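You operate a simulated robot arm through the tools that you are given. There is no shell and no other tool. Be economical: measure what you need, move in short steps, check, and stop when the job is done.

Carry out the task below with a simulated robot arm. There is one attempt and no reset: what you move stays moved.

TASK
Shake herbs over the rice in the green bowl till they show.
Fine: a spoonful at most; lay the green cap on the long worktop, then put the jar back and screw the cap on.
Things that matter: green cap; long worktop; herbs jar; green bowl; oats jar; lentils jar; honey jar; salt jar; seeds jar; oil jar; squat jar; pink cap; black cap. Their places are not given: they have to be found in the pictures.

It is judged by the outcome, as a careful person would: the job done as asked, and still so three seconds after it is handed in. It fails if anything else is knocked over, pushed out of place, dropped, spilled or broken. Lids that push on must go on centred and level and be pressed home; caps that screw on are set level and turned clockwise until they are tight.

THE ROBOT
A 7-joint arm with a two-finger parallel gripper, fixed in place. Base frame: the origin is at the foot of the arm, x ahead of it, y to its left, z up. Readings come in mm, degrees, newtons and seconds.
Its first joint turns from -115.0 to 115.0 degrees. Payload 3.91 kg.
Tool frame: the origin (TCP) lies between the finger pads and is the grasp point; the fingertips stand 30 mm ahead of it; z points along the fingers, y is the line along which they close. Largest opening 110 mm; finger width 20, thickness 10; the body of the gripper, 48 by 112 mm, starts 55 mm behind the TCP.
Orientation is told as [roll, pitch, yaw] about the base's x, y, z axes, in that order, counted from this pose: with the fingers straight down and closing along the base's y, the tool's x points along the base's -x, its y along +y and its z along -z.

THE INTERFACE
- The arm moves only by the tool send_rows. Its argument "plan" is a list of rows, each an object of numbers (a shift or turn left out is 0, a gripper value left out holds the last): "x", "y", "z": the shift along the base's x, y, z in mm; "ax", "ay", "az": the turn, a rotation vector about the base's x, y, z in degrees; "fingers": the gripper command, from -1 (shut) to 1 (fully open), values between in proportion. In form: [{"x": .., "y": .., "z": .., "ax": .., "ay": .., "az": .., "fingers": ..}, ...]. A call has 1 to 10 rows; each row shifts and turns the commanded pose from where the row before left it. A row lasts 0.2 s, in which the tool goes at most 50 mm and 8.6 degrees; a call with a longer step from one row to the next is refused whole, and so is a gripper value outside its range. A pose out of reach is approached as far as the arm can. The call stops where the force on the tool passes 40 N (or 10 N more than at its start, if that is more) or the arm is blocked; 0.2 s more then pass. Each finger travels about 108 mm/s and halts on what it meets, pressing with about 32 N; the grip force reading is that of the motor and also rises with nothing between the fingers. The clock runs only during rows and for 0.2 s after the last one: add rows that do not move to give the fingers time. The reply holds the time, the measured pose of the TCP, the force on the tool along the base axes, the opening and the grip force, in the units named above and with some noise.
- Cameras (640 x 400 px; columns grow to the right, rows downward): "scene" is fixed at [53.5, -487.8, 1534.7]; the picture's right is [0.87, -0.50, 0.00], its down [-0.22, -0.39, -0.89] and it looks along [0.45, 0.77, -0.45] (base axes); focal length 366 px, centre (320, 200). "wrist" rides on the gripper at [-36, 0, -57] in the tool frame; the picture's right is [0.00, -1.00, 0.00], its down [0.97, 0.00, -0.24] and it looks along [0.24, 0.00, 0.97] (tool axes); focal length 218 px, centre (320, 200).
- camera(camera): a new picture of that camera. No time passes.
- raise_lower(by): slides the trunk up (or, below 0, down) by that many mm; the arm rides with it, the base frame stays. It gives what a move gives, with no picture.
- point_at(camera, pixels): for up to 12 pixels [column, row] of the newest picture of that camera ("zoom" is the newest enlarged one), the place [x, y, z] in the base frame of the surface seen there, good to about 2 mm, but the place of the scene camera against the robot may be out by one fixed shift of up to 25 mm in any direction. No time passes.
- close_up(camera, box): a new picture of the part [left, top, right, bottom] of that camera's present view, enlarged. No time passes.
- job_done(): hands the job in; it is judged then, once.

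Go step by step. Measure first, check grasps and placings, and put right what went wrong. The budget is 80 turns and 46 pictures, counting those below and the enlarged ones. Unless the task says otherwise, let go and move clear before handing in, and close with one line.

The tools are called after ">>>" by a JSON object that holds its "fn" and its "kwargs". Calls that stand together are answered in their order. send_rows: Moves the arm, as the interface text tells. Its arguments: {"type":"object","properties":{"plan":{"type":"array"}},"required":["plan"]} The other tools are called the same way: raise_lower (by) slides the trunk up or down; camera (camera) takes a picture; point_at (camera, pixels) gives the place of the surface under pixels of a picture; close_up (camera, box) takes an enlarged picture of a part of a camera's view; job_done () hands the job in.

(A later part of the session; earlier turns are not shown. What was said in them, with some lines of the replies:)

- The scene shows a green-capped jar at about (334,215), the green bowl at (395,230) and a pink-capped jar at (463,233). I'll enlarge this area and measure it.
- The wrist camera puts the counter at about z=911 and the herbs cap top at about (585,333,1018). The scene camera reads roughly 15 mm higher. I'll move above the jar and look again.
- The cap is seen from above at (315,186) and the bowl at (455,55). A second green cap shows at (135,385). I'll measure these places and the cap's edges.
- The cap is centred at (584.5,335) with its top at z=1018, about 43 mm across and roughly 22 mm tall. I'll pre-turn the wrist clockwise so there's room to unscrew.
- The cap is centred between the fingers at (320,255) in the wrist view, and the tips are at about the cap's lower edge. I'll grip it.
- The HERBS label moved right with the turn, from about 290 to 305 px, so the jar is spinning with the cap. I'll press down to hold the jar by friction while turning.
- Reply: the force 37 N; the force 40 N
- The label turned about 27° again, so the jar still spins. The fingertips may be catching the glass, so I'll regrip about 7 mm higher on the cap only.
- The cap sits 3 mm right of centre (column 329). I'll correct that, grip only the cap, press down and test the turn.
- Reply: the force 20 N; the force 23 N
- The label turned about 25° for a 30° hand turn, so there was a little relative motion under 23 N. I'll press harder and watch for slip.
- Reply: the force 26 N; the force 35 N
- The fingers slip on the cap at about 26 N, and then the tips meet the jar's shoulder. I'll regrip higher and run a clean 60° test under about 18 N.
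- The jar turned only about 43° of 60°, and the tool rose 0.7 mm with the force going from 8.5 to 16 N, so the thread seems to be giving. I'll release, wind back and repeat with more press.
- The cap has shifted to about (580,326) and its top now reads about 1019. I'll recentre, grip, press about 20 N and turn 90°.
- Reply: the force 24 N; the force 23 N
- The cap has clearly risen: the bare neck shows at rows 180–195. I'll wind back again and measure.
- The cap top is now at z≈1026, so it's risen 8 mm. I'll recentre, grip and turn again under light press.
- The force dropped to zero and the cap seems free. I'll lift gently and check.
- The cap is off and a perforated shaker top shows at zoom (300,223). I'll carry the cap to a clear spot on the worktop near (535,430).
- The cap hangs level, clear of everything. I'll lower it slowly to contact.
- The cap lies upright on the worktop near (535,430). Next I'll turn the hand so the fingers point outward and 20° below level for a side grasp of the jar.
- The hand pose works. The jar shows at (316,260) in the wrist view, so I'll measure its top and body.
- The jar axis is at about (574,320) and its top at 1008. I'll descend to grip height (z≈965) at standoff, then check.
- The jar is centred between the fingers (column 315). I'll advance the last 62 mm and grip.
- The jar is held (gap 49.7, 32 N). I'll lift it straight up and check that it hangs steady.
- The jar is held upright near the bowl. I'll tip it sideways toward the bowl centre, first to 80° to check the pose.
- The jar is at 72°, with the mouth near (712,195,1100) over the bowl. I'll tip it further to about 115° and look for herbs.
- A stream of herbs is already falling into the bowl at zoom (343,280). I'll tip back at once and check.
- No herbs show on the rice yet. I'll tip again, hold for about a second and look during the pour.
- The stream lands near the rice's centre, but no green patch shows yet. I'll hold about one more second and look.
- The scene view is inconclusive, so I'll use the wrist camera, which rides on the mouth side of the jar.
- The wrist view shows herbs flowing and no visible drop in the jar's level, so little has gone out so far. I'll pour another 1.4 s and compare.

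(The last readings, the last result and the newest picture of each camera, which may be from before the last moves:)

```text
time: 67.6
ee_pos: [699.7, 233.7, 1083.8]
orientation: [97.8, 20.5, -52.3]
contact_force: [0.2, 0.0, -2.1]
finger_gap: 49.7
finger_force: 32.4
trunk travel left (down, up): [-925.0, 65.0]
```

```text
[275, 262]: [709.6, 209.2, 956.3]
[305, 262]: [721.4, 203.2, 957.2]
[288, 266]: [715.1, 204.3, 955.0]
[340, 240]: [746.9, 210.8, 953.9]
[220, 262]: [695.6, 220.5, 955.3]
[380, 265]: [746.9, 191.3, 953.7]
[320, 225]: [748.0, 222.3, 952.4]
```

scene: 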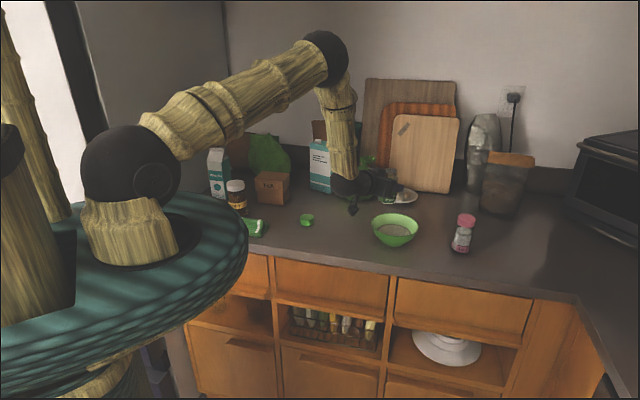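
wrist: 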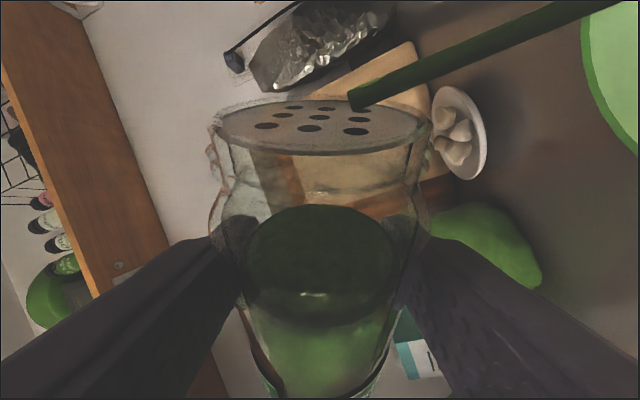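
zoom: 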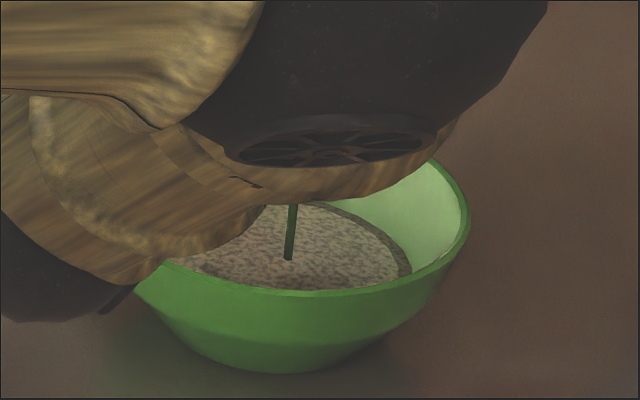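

The surface is unchanged within noise. I'll pour about 1.5 s more, then tip back for an unobstructed look at the rice.

>>> {"fn": "send_rows", "kwargs": {"plan": [{}, {}, {}, {}, {}, {"ax": -8.2, "ay": -2.4}, {"ax": -8.2, "ay": -2.4}, {"ax": -8.2, "ay": -2.4}, {"ax": -8.2, "ay": -2.4}, {"ax": -5.6, "ay": -1.55}]}}

>>> {"fn": "close_up", "kwargs": {"camera": "scene", "box": [365, 200, 435, 250]}}

```text
time: 69.8
ee_pos: [699.8, 234.8, 1084.4]
orientation: [83.4, -17.1, -52.7]
contact_force: [-0.3, 0.1, -1.5]
finger_gap: 49.4
finger_force: 32.4
trunk travel left (down, up): [-925.0, 65.0]
```

```text
8.00 times, centred on (400, 225) of scene
```

zoom: 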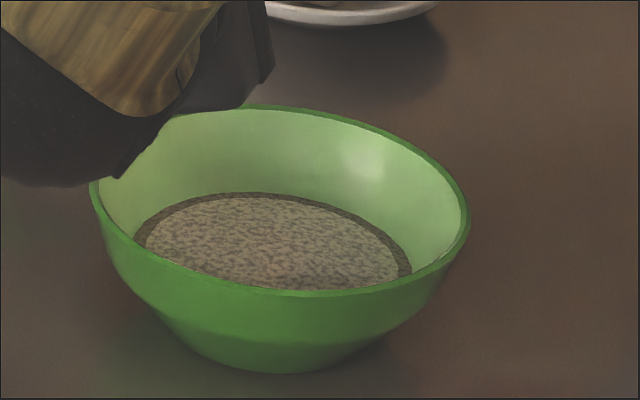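

There's still no clear green on the rice. I'll tip a bit steeper and shake up and down, then look.

>>> {"fn": "send_rows", "kwargs": {"plan": [{"ax": 8.2, "ay": 2.4}, {"ax": 8.2, "ay": 2.4}, {"ax": 8.2, "ay": 2.4}, {"ax": 8.2, "ay": 2.4}, {"ax": 8.2, "ay": 2.4}, {"ax": 7.2, "ay": 2.1, "z": 15}, {"z": -20}, {"z": 20}, {"z": -20}, {"z": 20}]}}

>>> {"fn": "send_rows", "kwargs": {"plan": [{"z": -20}, {"z": 20}, {"z": -20}, {"z": 20}, {"z": -20}, {"z": 20}, {"z": -15}]}}

>>> {"fn": "close_up", "kwargs": {"camera": "scene", "box": [365, 200, 435, 250]}}

```text
time: 72.0
ee_pos: [699.4, 235.0, 1100.3]
orientation: [102.0, 30.0, -50.4]
contact_force: [-0.2, -0.4, -1.0]
finger_gap: 49.2
finger_force: 32.1
trunk travel left (down, up): [-925.0, 65.0]
```

```text
time: 73.6
ee_pos: [699.6, 234.4, 1082.7]
orientation: [101.9, 30.1, -50.5]
contact_force: [0.1, 0.5, -2.5]
finger_gap: 49.1
finger_force: 31.9
trunk travel left (down, up): [-925.0, 65.0]
```

```text
8.00 times, centred on (400, 225) of scene
```

zoom: 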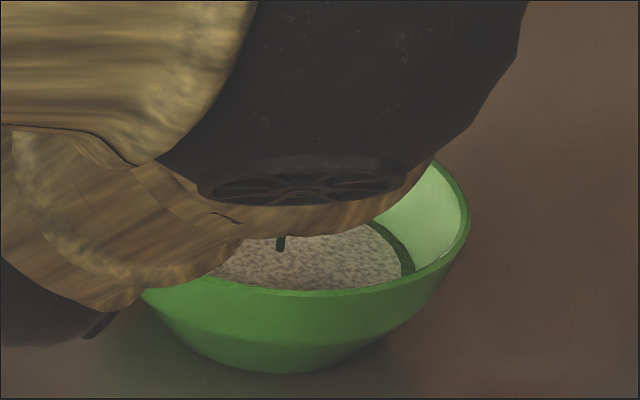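

The ring round the rice at zoom (395,245) has turned from brown to dark green, so herbs are showing. I'll stop and tip back upright.

>>> {"fn": "send_rows", "kwargs": {"plan": [{"ax": -8.2, "ay": -2.4}, {"ax": -8.2, "ay": -2.4}, {"ax": -8.2, "ay": -2.4}, {"ax": -8.2, "ay": -2.4}, {"ax": -8.2, "ay": -2.4}, {"ax": -7.2, "ay": -2.1}, {}]}}

>>> {"fn": "close_up", "kwargs": {"camera": "scene", "box": [365, 200, 435, 250]}}

>>> {"fn": "point_at", "kwargs": {"camera": "zoom", "pixels": [[275, 245], [220, 230], [200, 240], [350, 250], [395, 248], [160, 225], [250, 197]]}}

```text
time: 75.2
ee_pos: [699.1, 234.7, 1084.5]
orientation: [83.5, -17.0, -52.7]
contact_force: [-0.6, -0.4, -1.6]
finger_gap: 49.4
finger_force: 32.1
trunk travel left (down, up): [-925.0, 65.0]
```

```text
8.00 times, centred on (400, 225) of scene
```

zoom: 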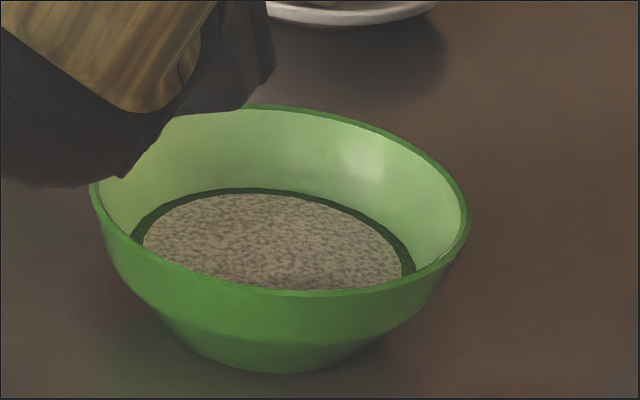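

```text
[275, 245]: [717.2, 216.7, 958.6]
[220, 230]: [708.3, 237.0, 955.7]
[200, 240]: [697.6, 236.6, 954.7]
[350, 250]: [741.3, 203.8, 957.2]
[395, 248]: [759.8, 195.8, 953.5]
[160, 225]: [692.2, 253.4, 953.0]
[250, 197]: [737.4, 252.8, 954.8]
```

The green layer is plain round the rice, so that's enough. I'll turn the jar upright and carry it back to where it stood.

>>> {"fn": "send_rows", "kwargs": {"plan": [{"ax": -7.68, "ay": -2.23}, {"ax": -7.68, "ay": -2.23}, {"ax": -7.68, "ay": -2.23}, {"ax": -7.68, "ay": -2.23}, {"ax": -7.68, "ay": -2.23}, {"ax": -7.68, "ay": -2.23}, {"ax": -7.68, "ay": -2.23}, {"ax": -7.68, "ay": -2.23}, {"ax": -7.68, "ay": -2.23}, {}]}}

>>> {"fn": "send_rows", "kwargs": {"plan": [{"x": -9, "y": 6}, {"x": -15, "y": 10}, {"x": -22, "y": 15, "az": 2}, {"x": -22, "y": 15, "az": 3}, {"x": -22, "y": 15, "az": 3}, {"x": -22, "y": 15, "az": 3}, {"x": -15, "y": 10, "az": 2}, {}]}}

```text
time: 77.4
ee_pos: [699.7, 234.4, 1084.9]
orientation: [-0.5, -70.0, 16.5]
contact_force: [-1.1, -0.4, -1.9]
finger_gap: 49.2
finger_force: 32.1
trunk travel left (down, up): [-925.0, 65.0]
```

```text
time: 79.2
ee_pos: [573.5, 320.5, 1087.3]
orientation: [-0.3, -69.8, 29.3]
contact_force: [-0.6, 0.6, -2.0]
finger_gap: 49.2
finger_force: 32.4
trunk travel left (down, up): [-925.0, 65.0]
```

>>> {"fn": "send_rows", "kwargs": {"plan": [{"z": -25}, {"z": -30}, {"z": -30}, {"z": -20}, {"z": -8}, {"z": -4}, {}]}}

>>> {"fn": "send_rows", "kwargs": {"plan": [{"z": -2}, {"z": -1}, {}]}}

```text
time: 80.8
ee_pos: [573.2, 321.1, 967.6]
orientation: [-0.4, -69.9, 29.3]
contact_force: [0.2, 0.7, -2.5]
finger_gap: 49.2
finger_force: 31.9
trunk travel left (down, up): [-925.0, 65.0]
```

```text
time: 81.6
ee_pos: [572.9, 321.6, 965.1]
orientation: [-0.3, -70.0, 29.3]
contact_force: [0.0, -1.4, 6.8]
finger_gap: 49.2
finger_force: 32.1
trunk travel left (down, up): [-925.0, 65.0]
```

The jar touches down at z≈965 (6.8 N up). I'll release it and back straight out, level with the approach.

>>> {"fn": "send_rows", "kwargs": {"plan": [{"fingers": 0.5}, {}, {}, {"x": -17, "y": -9.5}, {"x": -22, "y": -12.3}, {"x": -22, "y": -12.3}, {"x": -22, "y": -12.3}, {"x": -22, "y": -12.3}, {}]}}

>>> {"fn": "send_rows", "kwargs": {"plan": [{"z": 30}, {"z": 40}, {"z": 40}, {"z": 30}, {}]}}

>>> {"fn": "camera", "kwargs": {"camera": "wrist"}}

>>> {"fn": "point_at", "kwargs": {"camera": "wrist", "pixels": [[316, 230], [316, 222], [299, 231], [328, 231], [316, 238], [316, 255], [316, 290], [232, 265], [225, 262], [240, 265]]}}

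```text
time: 83.6
ee_pos: [467.2, 262.1, 964.2]
orientation: [-0.3, -69.9, 29.3]
contact_force: [-0.8, -0.2, -0.3]
finger_gap: 82.6
finger_force: 0.0
trunk travel left (down, up): [-925.0, 65.0]
```

```text
time: 84.8
ee_pos: [468.0, 261.6, 1105.6]
orientation: [-0.3, -69.9, 29.3]
contact_force: [0.5, -0.5, 0.5]
finger_gap: 82.7
finger_force: 0.1
trunk travel left (down, up): [-925.0, 65.0]
```

```text
5 pictures are left
```

wrist: 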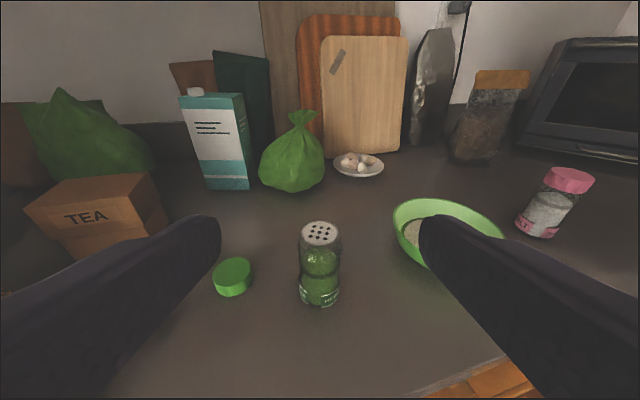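

```text
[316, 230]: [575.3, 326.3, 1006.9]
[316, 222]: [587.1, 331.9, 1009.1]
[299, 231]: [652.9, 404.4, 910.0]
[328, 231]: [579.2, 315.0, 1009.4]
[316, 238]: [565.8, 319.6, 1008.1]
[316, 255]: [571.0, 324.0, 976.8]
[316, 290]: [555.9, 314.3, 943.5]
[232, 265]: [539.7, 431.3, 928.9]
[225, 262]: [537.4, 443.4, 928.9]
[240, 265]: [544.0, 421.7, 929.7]
```

The jar stands upright at (573,320) and the cap lies at about (535,429) with its top at 929. I'll point the hand down again and go above the cap.

>>> {"fn": "send_rows", "kwargs": {"plan": [{"ax": -3.77, "ay": 6.8}, {"ax": -3.77, "ay": 6.8}, {"ax": -3.77, "ay": 6.8}, {"ax": -3.77, "ay": 6.8}, {"ax": -3.77, "ay": 6.8}, {"ax": -3.77, "ay": 6.8}, {"ax": -3.77, "ay": 6.8}, {"ax": -3.77, "ay": 6.8}, {"ax": -3.77, "ay": 6.8}, {}]}}

>>> {"fn": "send_rows", "kwargs": {"plan": [{"x": 8, "y": 20, "az": 7.1, "fingers": 0.2}, {"x": 8, "y": 20, "az": 7.1}, {"x": 8, "y": 20, "az": 7.1}, {"x": 8, "y": 20, "az": 7.1}, {"x": 8, "y": 20}, {"x": 8, "y": 20}, {"x": 8, "y": 20}, {"x": 8, "y": 20}, {"x": 3, "y": 8}, {}]}}

>>> {"fn": "send_rows", "kwargs": {"plan": [{"z": -30}, {"z": -30}, {"z": -30}, {"z": -25}, {}]}}

>>> {"fn": "camera", "kwargs": {"camera": "wrist"}}

>>> {"fn": "point_at", "kwargs": {"camera": "wrist", "pixels": [[320, 220], [320, 235], [320, 250], [300, 235], [340, 235], [290, 235], [350, 235]]}}

```text
time: 87.0
ee_pos: [466.8, 261.6, 1105.9]
orientation: [0.0, 0.3, 29.1]
contact_force: [1.1, -0.4, 0.1]
finger_gap: 82.6
finger_force: 0.1
trunk travel left (down, up): [-925.0, 65.0]
```

```text
time: 89.2
ee_pos: [535.8, 430.7, 1105.0]
orientation: [0.0, 0.1, 57.5]
contact_force: [-0.2, 0.2, 0.2]
finger_gap: 65.9
finger_force: 0.2
trunk travel left (down, up): [-925.0, 65.0]
```

```text
time: 90.4
ee_pos: [534.2, 431.0, 991.3]
orientation: [0.1, 0.1, 57.5]
contact_force: [0.1, -0.6, -0.4]
finger_gap: 65.8
finger_force: 0.0
trunk travel left (down, up): [-925.0, 65.0]
```

```text
4 pictures are left
```

wrist: 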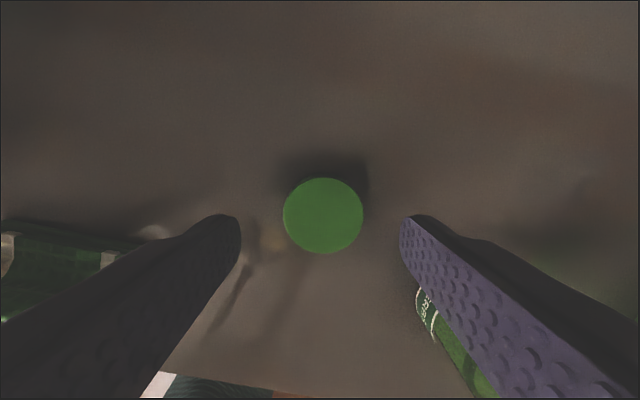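

```text
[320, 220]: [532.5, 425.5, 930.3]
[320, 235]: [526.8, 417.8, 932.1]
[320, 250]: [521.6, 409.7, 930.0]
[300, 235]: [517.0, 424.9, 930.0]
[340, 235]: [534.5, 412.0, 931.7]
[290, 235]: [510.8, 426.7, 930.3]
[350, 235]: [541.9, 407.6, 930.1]
```

The cap is centred at about (535,427). I'll nudge by −3.5 mm in y, descend to TCP z≈947 and grip the upper part of the cap.

>>> {"fn": "send_rows", "kwargs": {"plan": [{"y": -3.5, "z": -15}, {"z": -20}, {"z": -9}, {}, {"fingers": -1}, {}, {}, {}]}}

>>> {"fn": "send_rows", "kwargs": {"plan": [{"z": 10}, {"z": 25}, {"z": 35}, {"z": 40}, {}]}}

```text
time: 92.2
ee_pos: [534.8, 426.1, 945.5]
orientation: [0.0, 0.1, 57.6]
contact_force: [-0.3, 0.0, 0.4]
finger_gap: 43.0
finger_force: 32.1
trunk travel left (down, up): [-925.0, 65.0]
```

```text
time: 93.4
ee_pos: [535.9, 426.6, 1055.5]
orientation: [0.0, 0.2, 57.5]
contact_force: [-0.3, -0.2, 0.3]
finger_gap: 43.1
finger_force: 31.5
trunk travel left (down, up): [-925.0, 65.0]
```

The cap is held at a 43.1 mm gap, with its bottom about 36 mm below the TCP. I'll move it over the jar axis at (573.2,320.4).

>>> {"fn": "send_rows", "kwargs": {"plan": [{"z": 15}, {"z": 15}, {"x": 7.5, "y": -21.3}, {"x": 7.5, "y": -21.3}, {"x": 7.5, "y": -21.3}, {"x": 7.5, "y": -21.3}, {"x": 7.8, "y": -21}, {}, {}]}}

>>> {"fn": "send_rows", "kwargs": {"plan": [{"z": -18}, {"z": -12}, {}]}}

>>> {"fn": "close_up", "kwargs": {"camera": "scene", "box": [304, 180, 364, 240]}}

>>> {"fn": "point_at", "kwargs": {"camera": "zoom", "pixels": [[316, 130], [316, 150], [316, 160], [316, 230], [316, 260], [316, 290]]}}

```text
time: 95.4
ee_pos: [573.8, 319.6, 1086.6]
orientation: [0.1, 0.1, 57.5]
contact_force: [-0.1, 0.5, 0.3]
finger_gap: 43.2
finger_force: 32.0
trunk travel left (down, up): [-925.0, 65.0]
```

```text
time: 96.2
ee_pos: [571.9, 319.5, 1056.2]
orientation: [0.0, 0.1, 57.5]
contact_force: [-0.5, -0.7, 0.6]
finger_gap: 43.3
finger_force: 32.3
trunk travel left (down, up): [-925.0, 65.0]
```

```text
6.67 times, centred on (334, 210) of scene
```

zoom: 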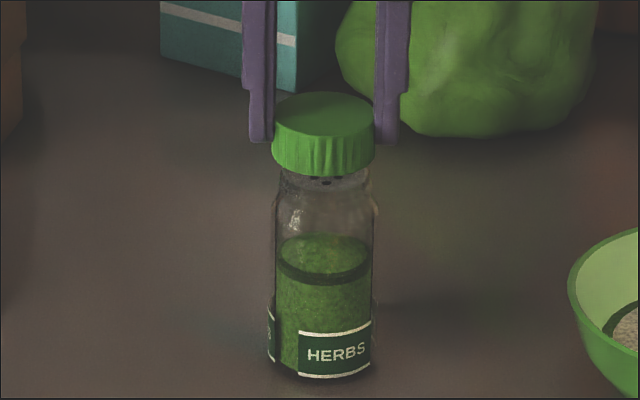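

```text
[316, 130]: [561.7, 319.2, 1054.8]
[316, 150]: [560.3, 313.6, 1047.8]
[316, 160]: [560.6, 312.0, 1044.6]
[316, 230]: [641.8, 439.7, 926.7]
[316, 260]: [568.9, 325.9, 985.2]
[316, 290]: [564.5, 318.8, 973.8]
```

The cap is centred on the neck in the picture (cap 272–375, jar 273–374). I'll lower it gently to contact.

>>> {"fn": "send_rows", "kwargs": {"plan": [{"z": -6}, {"z": -4}, {"z": -2}, {"z": -2}, {}]}}

>>> {"fn": "send_rows", "kwargs": {"plan": [{"z": -2}, {}]}}

```text
time: 97.4
ee_pos: [571.9, 321.0, 1043.7]
orientation: [0.0, 0.0, 57.6]
contact_force: [0.1, -2.0, 4.2]
finger_gap: 43.0
finger_force: 32.1
trunk travel left (down, up): [-925.0, 65.0]
```

```text
time: 98.0
ee_pos: [572.4, 320.6, 1041.4]
orientation: [0.0, -0.1, 57.5]
contact_force: [1.0, -0.8, 16.3]
finger_gap: 43.2
finger_force: 31.7
trunk travel left (down, up): [-925.0, 65.0]
```

Contact is at about 1043 with 16 N. I'll turn clockwise, following the thread down slightly.

>>> {"fn": "send_rows", "kwargs": {"plan": [{"az": -7, "z": -0.2}, {"az": -8, "z": -0.2}, {"az": -8, "z": -0.3}, {"az": -8, "z": -0.3}, {"az": -8, "z": -0.3}, {"az": -8, "z": -0.3}, {"az": -8, "z": -0.3}, {"az": -8, "z": -0.3}]}}

>>> {"fn": "send_rows", "kwargs": {"plan": [{"az": -7, "z": -0.2}, {"az": -8, "z": -0.2}, {"az": -8, "z": -0.2}, {"az": -8, "z": -0.2}, {"az": -8, "z": -0.2}, {"az": -8, "z": -0.2}, {"az": -8, "z": -0.2}, {"az": -8, "z": -0.2}, {"az": -8, "z": -0.2}]}}

```text
time: 99.8
ee_pos: [571.3, 319.0, 1037.6]
orientation: [-0.1, 0.1, -5.6]
contact_force: [5.1, 0.7, 12.2]
finger_gap: 43.0
finger_force: 31.9
trunk travel left (down, up): [-925.0, 65.0]
```

```text
time: 101.8
ee_pos: [571.9, 321.7, 1036.3]
orientation: [0.0, 0.1, -76.6]
contact_force: [0.0, 0.1, -1.6]
finger_gap: 43.4
finger_force: 32.0
trunk travel left (down, up): [-925.0, 65.0]
```

The cap is threading: z is down 5 mm and the upward force has gone. I'll continue a little further clockwise.

>>> {"fn": "send_rows", "kwargs": {"plan": [{"az": -7, "z": -0.5}, {"az": -8, "z": -0.5}, {"az": -8, "z": -0.5}, {"az": -8, "z": -0.5}, {}]}}

```text
time: 103.0
ee_pos: [572.6, 319.4, 1033.9]
orientation: [-0.1, 0.2, -107.6]
contact_force: [0.1, 0.3, 0.6]
finger_gap: 43.0
finger_force: 31.9
trunk travel left (down, up): [-925.0, 65.0]
```

The cap top should now be at about 1018, which is the original seated height. I'll regrip and do a pressed tightening turn to make sure it's tight.

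>>> {"fn": "send_rows", "kwargs": {"plan": [{"fingers": 0.15}, {}, {"az": 8.5}, {"az": 8.5}, {"az": 8.5}, {"az": 8.5}, {"az": 8.5}, {"az": 8.5}, {"az": 8.5}, {"az": 8.5}]}}

>>> {"fn": "send_rows", "kwargs": {"plan": [{"az": 8.5}, {"az": 8.5}, {"az": 8.5}, {"az": 8.5}, {"az": 8.5}, {"az": 8.5}, {"az": 8.5}, {"az": 8.5}, {"az": 8.5}, {"az": 8.5}]}}

>>> {"fn": "camera", "kwargs": {"camera": "wrist"}}

>>> {"fn": "point_at", "kwargs": {"camera": "wrist", "pixels": [[320, 230], [320, 255], [320, 280], [300, 255], [340, 255], [320, 205]]}}

```text
time: 105.2
ee_pos: [573.9, 319.4, 1033.7]
orientation: [0.0, 0.1, -39.4]
contact_force: [0.8, -0.6, 0.2]
finger_gap: 63.2
finger_force: 0.0
trunk travel left (down, up): [-925.0, 65.0]
```

```text
time: 107.4
ee_pos: [573.6, 319.9, 1033.5]
orientation: [0.1, 0.1, 45.6]
contact_force: [-0.4, -0.3, 0.0]
finger_gap: 63.1
finger_force: 0.1
trunk travel left (down, up): [-925.0, 65.0]
```

```text
2 pictures are left
```

wrist: 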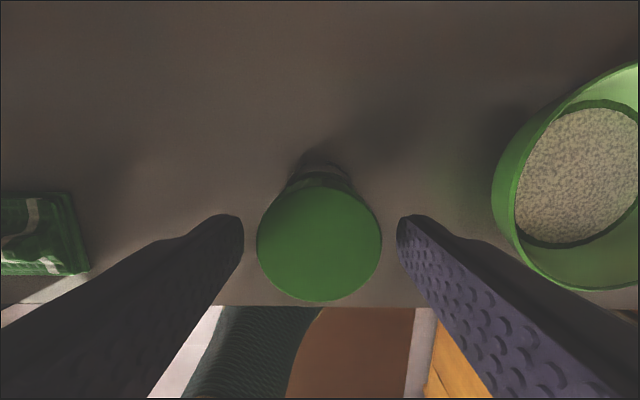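

```text
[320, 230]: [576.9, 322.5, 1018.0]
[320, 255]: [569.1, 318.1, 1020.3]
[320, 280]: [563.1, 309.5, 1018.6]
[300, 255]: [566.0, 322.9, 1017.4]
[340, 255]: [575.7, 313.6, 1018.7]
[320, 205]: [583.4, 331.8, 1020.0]
```

The cap is level at about 1018–1019, so it's essentially seated. I'll grip, press and tighten through another turn.

>>> {"fn": "send_rows", "kwargs": {"plan": [{"fingers": -1}, {}, {}, {}, {"z": -2}, {"z": -1}, {}]}}

>>> {"fn": "send_rows", "kwargs": {"plan": [{"az": -6}, {"az": -8}, {"az": -8}, {"az": -8}, {"az": -8}, {"az": -8}, {"az": -8}, {"az": -8}]}}

>>> {"fn": "send_rows", "kwargs": {"plan": [{"az": -7}, {"az": -8}, {"az": -8}, {"az": -8}, {"az": -8}, {"az": -8}, {"az": -8}, {"az": -8}]}}

```text
time: 109.0
ee_pos: [573.1, 321.1, 1033.7]
orientation: [-0.1, -0.1, 45.5]
contact_force: [0.4, -0.2, 12.7]
finger_gap: 43.1
finger_force: 32.1
trunk travel left (down, up): [-925.0, 65.0]
```

```text
time: 110.8
ee_pos: [572.2, 319.6, 1031.6]
orientation: [0.0, 0.0, -16.6]
contact_force: [-0.5, -2.9, 23.2]
finger_gap: 43.2
finger_force: 32.4
trunk travel left (down, up): [-925.0, 65.0]
```

```text
time: 112.6
ee_pos: [572.1, 319.6, 1030.8]
orientation: [0.2, 0.0, -79.6]
contact_force: [-0.8, -0.7, 16.9]
finger_gap: 43.3
finger_force: 32.2
trunk travel left (down, up): [-925.0, 65.0]
```

I'll check the label to see whether the jar is now turning with the cap, which would mean it's tight.

>>> {"fn": "close_up", "kwargs": {"camera": "scene", "box": [304, 180, 364, 240]}}

```text
6.67 times, centred on (334, 210) of scene
```

zoom: 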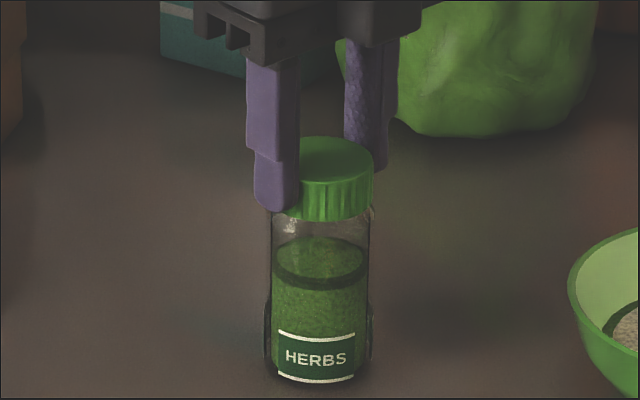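

The label has turned clockwise with the cap and the cap sits at its original height, so it's seated and gripping. I'll do one more firm pressed turn, then release and move clear.

>>> {"fn": "send_rows", "kwargs": {"plan": [{"z": -1}, {"az": -6}, {"az": -7}, {"az": -8}, {"az": -8}, {}]}}

>>> {"fn": "send_rows", "kwargs": {"plan": [{"z": 3}, {"z": 1}, {"fingers": 0.1}, {}, {"z": 20}, {"z": 40}, {"z": 40}, {"z": 40}, {}]}}

>>> {"fn": "camera", "kwargs": {"camera": "wrist"}}

>>> {"fn": "point_at", "kwargs": {"camera": "wrist", "pixels": [[320, 190], [310, 190], [330, 190], [320, 180], [320, 200]]}}

```text
time: 114.0
ee_pos: [570.8, 319.5, 1032.2]
orientation: [0.1, 0.3, -108.5]
contact_force: [-0.6, -1.2, 23.1]
finger_gap: 43.1
finger_force: 32.1
trunk travel left (down, up): [-925.0, 65.0]
```

```text
time: 116.0
ee_pos: [572.2, 320.4, 1174.1]
orientation: [0.1, 0.0, -108.5]
contact_force: [0.4, 1.1, 0.0]
finger_gap: 60.3
finger_force: 0.0
trunk travel left (down, up): [-925.0, 65.0]
```

```text
0 pictures are left
```

wrist: 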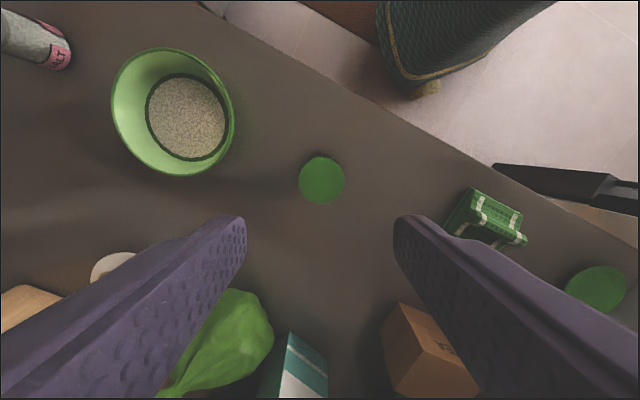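

```text
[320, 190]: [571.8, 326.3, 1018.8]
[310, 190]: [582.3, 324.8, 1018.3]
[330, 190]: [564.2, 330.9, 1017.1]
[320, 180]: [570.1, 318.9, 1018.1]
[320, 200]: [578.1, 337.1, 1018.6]
```

The cap is on and level, with its top at 1018 as at the start. The jar is upright about 20 mm from where it first stood, the bowl shows the green herb layer, and the arm is clear, so I'm handing it in.

>>> {"fn": "job_done", "kwargs": {}}

```text
The job is handed in.
```

I shook herbs over the rice in the green bowl until a green ring showed round it, laid the green cap on the worktop meanwhile, then put the jar back about 20 mm from its first spot and screwed the cap on. I judged "tight" from the jar turning along with the cap, and "a spoonful at most" from seeing no drop in the jar's level partway through the pour; neither was measured.
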